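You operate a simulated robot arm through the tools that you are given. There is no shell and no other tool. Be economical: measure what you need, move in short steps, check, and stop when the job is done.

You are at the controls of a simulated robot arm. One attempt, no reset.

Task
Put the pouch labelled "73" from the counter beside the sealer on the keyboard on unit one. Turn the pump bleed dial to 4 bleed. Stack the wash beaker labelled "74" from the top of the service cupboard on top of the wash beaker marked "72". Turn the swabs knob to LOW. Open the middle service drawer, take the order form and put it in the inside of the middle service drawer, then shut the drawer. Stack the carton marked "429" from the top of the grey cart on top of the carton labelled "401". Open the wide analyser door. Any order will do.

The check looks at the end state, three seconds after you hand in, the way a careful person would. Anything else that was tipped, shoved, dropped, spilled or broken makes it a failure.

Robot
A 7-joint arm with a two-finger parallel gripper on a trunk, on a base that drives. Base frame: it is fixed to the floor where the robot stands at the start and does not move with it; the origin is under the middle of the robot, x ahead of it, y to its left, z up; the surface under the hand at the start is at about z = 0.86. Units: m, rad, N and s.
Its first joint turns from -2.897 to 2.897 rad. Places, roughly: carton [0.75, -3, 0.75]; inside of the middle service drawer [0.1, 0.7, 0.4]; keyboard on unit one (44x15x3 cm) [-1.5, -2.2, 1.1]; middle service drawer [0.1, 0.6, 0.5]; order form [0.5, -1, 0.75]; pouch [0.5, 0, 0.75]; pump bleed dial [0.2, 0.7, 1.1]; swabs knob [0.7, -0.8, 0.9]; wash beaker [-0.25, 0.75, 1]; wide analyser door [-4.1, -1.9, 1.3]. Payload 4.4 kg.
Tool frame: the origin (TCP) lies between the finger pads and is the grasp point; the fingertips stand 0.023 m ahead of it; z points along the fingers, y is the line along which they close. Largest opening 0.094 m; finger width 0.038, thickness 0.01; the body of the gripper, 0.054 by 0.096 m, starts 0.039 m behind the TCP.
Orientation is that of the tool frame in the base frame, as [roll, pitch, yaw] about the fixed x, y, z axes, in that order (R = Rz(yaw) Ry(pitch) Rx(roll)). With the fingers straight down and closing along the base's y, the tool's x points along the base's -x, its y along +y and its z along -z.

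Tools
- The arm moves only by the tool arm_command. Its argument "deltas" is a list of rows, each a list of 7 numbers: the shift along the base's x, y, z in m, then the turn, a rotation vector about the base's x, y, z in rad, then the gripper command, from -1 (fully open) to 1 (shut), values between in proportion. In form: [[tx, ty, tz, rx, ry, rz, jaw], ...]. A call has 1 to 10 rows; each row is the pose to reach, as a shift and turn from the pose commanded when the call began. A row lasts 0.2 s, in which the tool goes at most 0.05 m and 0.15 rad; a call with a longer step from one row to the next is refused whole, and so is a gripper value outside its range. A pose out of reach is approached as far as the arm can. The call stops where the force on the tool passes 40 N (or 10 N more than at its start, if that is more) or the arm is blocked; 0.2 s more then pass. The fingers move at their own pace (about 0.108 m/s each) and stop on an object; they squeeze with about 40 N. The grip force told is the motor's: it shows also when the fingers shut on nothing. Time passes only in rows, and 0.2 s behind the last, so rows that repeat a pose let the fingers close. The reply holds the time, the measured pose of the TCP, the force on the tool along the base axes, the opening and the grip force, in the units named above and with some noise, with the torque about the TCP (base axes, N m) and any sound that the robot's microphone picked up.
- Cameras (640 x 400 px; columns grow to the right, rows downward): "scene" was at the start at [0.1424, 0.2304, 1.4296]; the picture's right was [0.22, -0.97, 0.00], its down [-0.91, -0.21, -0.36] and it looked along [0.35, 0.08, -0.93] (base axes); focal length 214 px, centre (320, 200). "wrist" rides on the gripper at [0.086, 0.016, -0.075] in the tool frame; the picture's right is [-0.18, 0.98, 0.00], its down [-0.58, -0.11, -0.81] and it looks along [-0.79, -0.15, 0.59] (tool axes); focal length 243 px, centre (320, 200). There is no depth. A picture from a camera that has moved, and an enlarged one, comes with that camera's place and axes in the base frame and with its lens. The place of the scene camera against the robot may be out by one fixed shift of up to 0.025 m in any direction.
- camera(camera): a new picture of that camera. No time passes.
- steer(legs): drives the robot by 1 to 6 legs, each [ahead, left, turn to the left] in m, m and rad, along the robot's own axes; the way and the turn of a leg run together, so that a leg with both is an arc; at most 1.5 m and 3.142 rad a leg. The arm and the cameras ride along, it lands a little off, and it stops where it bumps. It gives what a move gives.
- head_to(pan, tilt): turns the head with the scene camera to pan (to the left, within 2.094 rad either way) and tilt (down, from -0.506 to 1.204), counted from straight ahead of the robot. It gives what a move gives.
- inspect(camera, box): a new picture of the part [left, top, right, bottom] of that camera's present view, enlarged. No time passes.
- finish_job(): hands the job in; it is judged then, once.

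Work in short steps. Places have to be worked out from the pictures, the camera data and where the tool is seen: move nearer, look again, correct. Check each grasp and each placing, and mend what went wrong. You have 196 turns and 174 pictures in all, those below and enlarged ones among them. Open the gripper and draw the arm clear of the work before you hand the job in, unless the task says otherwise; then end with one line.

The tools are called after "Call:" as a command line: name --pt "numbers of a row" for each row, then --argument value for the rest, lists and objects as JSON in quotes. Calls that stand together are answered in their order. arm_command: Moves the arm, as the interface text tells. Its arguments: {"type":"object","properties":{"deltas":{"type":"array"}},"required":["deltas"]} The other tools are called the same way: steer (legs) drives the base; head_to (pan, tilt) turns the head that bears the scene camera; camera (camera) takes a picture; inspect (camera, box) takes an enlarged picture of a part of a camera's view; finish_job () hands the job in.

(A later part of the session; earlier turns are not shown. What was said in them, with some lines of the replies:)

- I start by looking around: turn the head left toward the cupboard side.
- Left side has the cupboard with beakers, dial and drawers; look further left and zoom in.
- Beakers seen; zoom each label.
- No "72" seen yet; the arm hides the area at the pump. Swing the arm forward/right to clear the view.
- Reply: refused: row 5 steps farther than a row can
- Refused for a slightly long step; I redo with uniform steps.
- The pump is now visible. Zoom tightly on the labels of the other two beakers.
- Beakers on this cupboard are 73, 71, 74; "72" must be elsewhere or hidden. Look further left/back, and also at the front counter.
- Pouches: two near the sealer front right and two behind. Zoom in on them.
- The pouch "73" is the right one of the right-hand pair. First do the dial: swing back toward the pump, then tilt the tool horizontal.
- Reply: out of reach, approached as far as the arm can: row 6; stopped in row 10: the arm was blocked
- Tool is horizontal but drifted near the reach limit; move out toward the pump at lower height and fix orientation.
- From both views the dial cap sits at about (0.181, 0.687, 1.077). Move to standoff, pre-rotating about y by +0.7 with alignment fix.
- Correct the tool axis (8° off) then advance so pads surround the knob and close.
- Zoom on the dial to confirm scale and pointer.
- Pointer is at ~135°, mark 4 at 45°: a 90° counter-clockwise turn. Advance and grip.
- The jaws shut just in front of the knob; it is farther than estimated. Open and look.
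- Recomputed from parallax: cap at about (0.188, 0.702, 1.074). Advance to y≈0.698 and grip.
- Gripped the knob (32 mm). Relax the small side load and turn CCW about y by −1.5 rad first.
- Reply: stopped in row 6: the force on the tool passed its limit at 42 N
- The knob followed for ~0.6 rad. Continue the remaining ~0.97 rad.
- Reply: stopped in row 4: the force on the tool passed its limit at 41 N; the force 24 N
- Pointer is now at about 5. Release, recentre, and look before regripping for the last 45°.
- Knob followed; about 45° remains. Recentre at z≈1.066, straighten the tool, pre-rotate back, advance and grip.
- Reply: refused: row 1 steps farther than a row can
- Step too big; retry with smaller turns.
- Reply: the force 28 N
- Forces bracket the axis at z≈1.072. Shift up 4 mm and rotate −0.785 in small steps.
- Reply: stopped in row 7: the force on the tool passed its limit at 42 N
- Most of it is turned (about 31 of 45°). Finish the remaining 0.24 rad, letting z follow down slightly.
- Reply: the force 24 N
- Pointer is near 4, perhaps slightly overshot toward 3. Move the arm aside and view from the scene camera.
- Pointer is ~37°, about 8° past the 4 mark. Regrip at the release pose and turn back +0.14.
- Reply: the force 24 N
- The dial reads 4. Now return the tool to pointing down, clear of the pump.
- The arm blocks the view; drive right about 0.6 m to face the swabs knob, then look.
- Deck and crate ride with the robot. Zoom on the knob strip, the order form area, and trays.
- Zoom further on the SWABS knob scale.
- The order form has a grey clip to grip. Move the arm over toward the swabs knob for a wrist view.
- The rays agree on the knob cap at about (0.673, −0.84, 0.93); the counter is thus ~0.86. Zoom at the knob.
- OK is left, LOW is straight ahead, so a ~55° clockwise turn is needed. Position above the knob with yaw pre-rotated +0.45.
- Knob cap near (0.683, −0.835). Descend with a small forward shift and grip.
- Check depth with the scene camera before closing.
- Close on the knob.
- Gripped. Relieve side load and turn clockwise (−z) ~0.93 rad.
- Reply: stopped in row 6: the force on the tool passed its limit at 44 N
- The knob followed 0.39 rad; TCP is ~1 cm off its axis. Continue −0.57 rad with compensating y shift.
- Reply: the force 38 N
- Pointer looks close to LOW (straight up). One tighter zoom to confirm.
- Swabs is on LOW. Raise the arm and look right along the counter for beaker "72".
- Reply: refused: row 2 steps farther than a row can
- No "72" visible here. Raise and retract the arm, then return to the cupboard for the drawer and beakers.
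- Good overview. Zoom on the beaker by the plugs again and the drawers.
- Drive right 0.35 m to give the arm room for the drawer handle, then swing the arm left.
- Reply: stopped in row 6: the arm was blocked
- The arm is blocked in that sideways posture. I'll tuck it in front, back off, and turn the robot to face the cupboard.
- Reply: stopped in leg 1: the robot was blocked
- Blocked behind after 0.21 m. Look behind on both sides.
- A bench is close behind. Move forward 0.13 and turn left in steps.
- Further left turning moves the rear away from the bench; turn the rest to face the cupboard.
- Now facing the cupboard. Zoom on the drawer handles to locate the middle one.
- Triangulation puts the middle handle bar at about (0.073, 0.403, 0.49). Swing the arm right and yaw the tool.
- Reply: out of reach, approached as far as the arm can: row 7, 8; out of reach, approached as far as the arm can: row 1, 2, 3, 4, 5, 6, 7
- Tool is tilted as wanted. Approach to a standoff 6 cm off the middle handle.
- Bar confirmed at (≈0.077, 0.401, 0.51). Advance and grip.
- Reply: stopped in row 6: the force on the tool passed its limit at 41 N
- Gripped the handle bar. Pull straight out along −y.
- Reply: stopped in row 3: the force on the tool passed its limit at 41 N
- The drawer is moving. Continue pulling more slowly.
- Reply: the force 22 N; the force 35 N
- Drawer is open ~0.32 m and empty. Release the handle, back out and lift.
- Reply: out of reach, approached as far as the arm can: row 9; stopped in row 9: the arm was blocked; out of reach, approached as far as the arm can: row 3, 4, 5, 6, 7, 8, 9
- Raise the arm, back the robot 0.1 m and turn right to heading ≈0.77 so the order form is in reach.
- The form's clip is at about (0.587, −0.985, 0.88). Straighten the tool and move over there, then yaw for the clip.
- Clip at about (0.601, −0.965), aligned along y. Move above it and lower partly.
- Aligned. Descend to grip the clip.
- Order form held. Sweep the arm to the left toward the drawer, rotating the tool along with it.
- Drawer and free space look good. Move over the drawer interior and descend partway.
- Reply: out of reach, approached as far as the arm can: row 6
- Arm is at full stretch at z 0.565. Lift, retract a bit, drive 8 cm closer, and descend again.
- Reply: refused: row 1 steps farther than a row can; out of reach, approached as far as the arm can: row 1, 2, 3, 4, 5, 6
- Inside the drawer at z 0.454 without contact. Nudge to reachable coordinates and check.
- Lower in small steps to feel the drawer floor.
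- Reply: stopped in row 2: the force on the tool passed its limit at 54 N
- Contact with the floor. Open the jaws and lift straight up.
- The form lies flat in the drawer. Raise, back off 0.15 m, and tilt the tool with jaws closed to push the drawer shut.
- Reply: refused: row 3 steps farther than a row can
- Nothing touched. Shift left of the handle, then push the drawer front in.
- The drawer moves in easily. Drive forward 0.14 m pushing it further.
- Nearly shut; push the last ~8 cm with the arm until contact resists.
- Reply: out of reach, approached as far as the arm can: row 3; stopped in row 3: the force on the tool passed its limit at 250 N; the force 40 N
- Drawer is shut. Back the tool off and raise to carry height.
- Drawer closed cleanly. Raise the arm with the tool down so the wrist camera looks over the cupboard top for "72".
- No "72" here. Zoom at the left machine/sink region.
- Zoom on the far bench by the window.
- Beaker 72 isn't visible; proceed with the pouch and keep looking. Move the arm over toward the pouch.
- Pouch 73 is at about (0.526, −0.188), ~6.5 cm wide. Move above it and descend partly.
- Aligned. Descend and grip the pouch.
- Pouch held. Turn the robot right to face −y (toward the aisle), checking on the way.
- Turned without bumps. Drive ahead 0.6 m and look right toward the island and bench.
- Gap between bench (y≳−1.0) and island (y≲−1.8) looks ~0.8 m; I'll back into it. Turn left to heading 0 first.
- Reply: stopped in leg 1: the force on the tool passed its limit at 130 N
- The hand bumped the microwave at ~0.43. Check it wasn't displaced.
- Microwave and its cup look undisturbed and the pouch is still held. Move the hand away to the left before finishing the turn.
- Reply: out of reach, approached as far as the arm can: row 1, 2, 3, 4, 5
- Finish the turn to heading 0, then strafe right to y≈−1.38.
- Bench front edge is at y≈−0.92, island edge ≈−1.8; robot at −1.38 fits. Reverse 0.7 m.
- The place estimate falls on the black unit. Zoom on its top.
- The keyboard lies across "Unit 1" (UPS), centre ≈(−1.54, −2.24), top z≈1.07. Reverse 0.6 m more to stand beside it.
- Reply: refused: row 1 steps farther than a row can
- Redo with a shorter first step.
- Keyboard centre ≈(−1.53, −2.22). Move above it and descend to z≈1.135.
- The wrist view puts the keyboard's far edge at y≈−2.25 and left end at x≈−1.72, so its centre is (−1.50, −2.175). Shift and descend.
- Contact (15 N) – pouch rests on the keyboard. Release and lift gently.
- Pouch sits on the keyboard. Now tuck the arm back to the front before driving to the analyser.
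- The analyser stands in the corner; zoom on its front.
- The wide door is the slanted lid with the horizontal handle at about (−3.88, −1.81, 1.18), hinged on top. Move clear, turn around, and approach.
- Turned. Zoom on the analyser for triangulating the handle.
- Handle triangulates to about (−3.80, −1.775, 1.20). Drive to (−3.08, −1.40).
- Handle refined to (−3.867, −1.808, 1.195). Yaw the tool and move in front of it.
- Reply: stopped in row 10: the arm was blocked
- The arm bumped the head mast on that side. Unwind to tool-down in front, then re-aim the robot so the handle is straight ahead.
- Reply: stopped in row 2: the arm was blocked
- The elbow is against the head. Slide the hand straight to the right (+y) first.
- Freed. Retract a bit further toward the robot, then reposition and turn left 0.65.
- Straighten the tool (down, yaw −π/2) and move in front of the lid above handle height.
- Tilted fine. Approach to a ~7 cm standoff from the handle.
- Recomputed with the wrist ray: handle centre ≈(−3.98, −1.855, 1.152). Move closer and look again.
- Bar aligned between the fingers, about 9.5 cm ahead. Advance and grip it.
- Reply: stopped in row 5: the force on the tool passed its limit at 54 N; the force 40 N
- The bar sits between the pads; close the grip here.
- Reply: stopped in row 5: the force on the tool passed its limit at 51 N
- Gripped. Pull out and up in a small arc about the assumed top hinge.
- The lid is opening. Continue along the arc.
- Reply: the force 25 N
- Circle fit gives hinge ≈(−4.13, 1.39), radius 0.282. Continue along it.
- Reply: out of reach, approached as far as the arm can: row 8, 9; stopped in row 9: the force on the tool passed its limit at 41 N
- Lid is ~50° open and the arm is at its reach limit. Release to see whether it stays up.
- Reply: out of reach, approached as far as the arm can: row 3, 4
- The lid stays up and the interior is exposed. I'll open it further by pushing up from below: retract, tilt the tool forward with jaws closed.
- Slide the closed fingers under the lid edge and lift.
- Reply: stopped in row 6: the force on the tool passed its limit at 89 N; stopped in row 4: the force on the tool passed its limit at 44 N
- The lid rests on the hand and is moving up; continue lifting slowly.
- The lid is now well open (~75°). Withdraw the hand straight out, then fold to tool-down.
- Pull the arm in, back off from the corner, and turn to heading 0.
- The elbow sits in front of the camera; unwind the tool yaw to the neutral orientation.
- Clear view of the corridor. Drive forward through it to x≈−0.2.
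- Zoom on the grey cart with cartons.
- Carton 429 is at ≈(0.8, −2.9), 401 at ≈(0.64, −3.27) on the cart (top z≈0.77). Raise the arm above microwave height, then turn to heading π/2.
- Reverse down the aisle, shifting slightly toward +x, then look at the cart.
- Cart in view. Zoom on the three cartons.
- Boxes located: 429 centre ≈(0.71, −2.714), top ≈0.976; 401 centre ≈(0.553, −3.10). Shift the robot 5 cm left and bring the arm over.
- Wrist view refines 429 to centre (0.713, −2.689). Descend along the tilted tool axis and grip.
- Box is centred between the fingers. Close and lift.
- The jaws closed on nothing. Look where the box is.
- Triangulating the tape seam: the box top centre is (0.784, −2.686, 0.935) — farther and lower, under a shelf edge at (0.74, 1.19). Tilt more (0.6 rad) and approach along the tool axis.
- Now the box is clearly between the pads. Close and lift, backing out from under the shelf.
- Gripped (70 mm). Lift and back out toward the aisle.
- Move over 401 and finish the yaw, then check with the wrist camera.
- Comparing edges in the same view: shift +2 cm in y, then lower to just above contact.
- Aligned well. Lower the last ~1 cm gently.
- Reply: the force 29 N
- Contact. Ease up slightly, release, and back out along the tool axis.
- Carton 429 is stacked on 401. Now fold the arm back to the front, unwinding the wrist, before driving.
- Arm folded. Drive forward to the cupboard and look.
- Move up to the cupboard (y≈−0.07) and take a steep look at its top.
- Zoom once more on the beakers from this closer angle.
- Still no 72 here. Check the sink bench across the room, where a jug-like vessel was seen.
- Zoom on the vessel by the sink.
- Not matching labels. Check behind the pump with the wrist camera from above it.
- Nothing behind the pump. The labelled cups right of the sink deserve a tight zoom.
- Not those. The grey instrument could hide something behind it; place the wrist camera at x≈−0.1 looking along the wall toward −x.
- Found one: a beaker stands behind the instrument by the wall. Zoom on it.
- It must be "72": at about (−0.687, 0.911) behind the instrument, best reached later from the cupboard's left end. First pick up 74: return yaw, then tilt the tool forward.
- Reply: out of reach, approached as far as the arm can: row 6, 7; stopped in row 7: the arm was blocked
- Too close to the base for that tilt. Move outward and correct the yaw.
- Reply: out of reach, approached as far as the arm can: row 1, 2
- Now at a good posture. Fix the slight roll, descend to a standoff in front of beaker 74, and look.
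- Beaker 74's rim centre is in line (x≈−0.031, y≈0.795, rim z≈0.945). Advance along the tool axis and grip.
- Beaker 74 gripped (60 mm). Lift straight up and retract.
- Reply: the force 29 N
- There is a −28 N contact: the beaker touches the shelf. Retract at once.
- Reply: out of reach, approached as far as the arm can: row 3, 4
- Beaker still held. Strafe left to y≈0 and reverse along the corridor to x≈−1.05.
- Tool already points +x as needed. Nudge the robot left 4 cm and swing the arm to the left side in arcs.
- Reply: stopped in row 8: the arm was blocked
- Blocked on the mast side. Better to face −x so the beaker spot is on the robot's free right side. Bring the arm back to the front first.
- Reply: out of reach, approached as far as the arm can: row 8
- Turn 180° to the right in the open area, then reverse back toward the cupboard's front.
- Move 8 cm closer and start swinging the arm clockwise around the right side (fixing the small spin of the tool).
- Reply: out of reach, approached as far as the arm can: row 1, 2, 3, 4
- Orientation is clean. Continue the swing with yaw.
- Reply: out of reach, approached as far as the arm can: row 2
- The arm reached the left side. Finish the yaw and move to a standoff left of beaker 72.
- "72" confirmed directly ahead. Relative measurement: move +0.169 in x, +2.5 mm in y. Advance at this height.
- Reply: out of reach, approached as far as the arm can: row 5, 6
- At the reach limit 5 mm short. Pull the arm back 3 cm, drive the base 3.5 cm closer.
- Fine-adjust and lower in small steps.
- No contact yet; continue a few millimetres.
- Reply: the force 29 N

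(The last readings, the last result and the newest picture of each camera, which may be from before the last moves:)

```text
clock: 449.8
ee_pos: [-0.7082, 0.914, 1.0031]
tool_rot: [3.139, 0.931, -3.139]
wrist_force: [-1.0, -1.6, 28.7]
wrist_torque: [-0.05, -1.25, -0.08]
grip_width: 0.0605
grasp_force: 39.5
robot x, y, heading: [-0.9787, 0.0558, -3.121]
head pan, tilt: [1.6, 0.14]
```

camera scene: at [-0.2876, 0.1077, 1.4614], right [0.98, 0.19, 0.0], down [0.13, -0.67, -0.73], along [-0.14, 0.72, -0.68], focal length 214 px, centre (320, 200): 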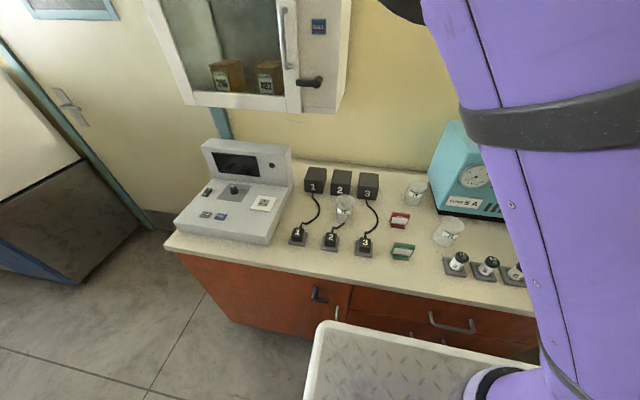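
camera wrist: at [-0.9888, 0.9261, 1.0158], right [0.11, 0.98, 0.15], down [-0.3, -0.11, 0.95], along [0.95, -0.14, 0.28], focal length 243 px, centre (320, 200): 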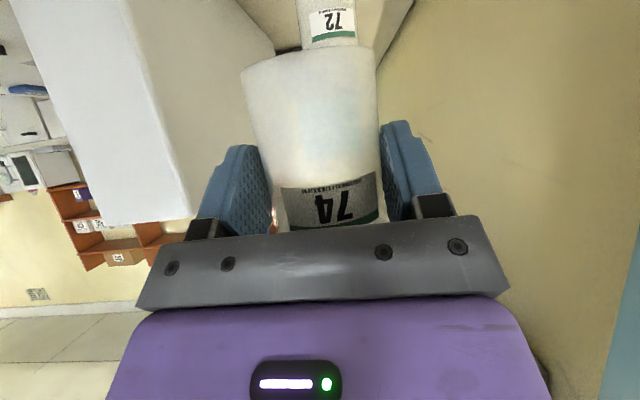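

Contact on the rim at z≈1.004 as expected. Ease off and check alignment before releasing.

Call:
arm_command --pt "0 0 0.003 0 0 0 1"

Call:
camera --camera "wrist"

```text
clock: 450.2
ee_pos: [-0.708, 0.914, 1.0021]
tool_rot: [-3.14, 0.928, -3.132]
wrist_force: [-0.4, -0.1, 22.4]
wrist_torque: [0.08, -0.96, 0.03]
grip_width: 0.0598
grasp_force: 40.0
robot x, y, heading: [-0.9817, 0.0544, -3.121]
head pan, tilt: [1.6, 0.14]
```

```text
1 pictures are left
camera wrist: at [-0.8196, 0.9285, 0.9789], right [0.1, 0.98, 0.15], down [-0.3, -0.11, 0.95], along [0.95, -0.14, 0.28], focal length 243 px, centre (320, 200)
```

wrist: 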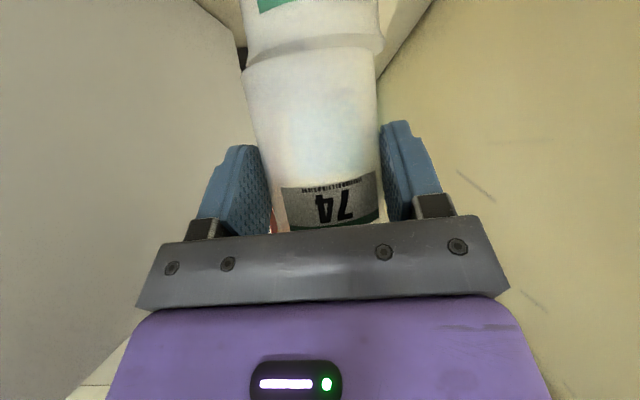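

Well aligned (within ~2 mm). Relieve the load, open, and back out along the tool axis.

Call:
arm_command --pt "0 0 0.002 0 0 0 1" --pt "0 0 0.003 0 0 0 0.6" --pt "0 0 0.003 0 0 0 0.2" --pt "0 0 0.003 0 0 0 -0.4" --pt "0 0 0.003 0 0 0 -1" --pt "0 0 0.003 0 0 0 -1"

Call:
arm_command --pt "-0.016 0 0.008 0 0 0 -1" --pt "-0.04 0 0.022 0 0 0 -1" --pt "-0.075 0 0.04 0 0 0 -1" --pt "-0.115 0 0.05 0 0 0 -1" --pt "-0.16 0 0.06 0 0 0 -1" --pt "-0.205 0 0.07 0 0 0 -1" --pt "-0.25 -0.01 0.08 0 0 0 -1" --pt "-0.295 -0.02 0.09 0 0 0 -1"

```text
clock: 451.6
ee_pos: [-0.7083, 0.9138, 1.0062]
tool_rot: [-3.138, 0.927, -3.132]
wrist_force: [-0.6, 0.3, -0.3]
wrist_torque: [0.0, 0.0, 0.03]
grip_width: 0.094
grasp_force: 0.0
robot x, y, heading: [-0.981, 0.0578, -3.123]
head pan, tilt: [1.6, 0.14]
```

```text
clock: 453.4
ee_pos: [-1.0039, 0.8925, 1.0952]
tool_rot: [-3.137, 0.927, -3.135]
wrist_force: [0.2, 0.1, 0.1]
wrist_torque: [0.01, -0.01, -0.01]
grip_width: 0.0942
grasp_force: 0.1
robot x, y, heading: [-0.9781, 0.0582, -3.125]
head pan, tilt: [1.6, 0.14]
```

Use the last picture to verify the stack.

Call:
camera --camera "wrist"

```text
0 pictures are left
camera wrist: at [-1.1141, 0.9079, 1.071], right [0.11, 0.98, 0.15], down [-0.3, -0.11, 0.95], along [0.95, -0.14, 0.28], focal length 243 px, centre (320, 200)
```

wrist: 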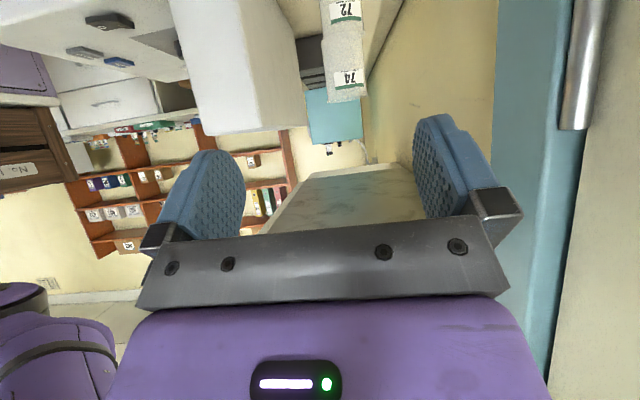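

The stack of 74 on 72 is standing, the gripper is open and clear of the work; hand the job in.

Call:
finish_job

```text
The job is handed in.
```

All seven items are done and the job is handed in; while carrying things I bumped the microwave once (about 130 N) and a counter shelf once (28 N). The microwave looked undisturbed afterwards, but I could not fully see the shelf spot or the carton behind it.
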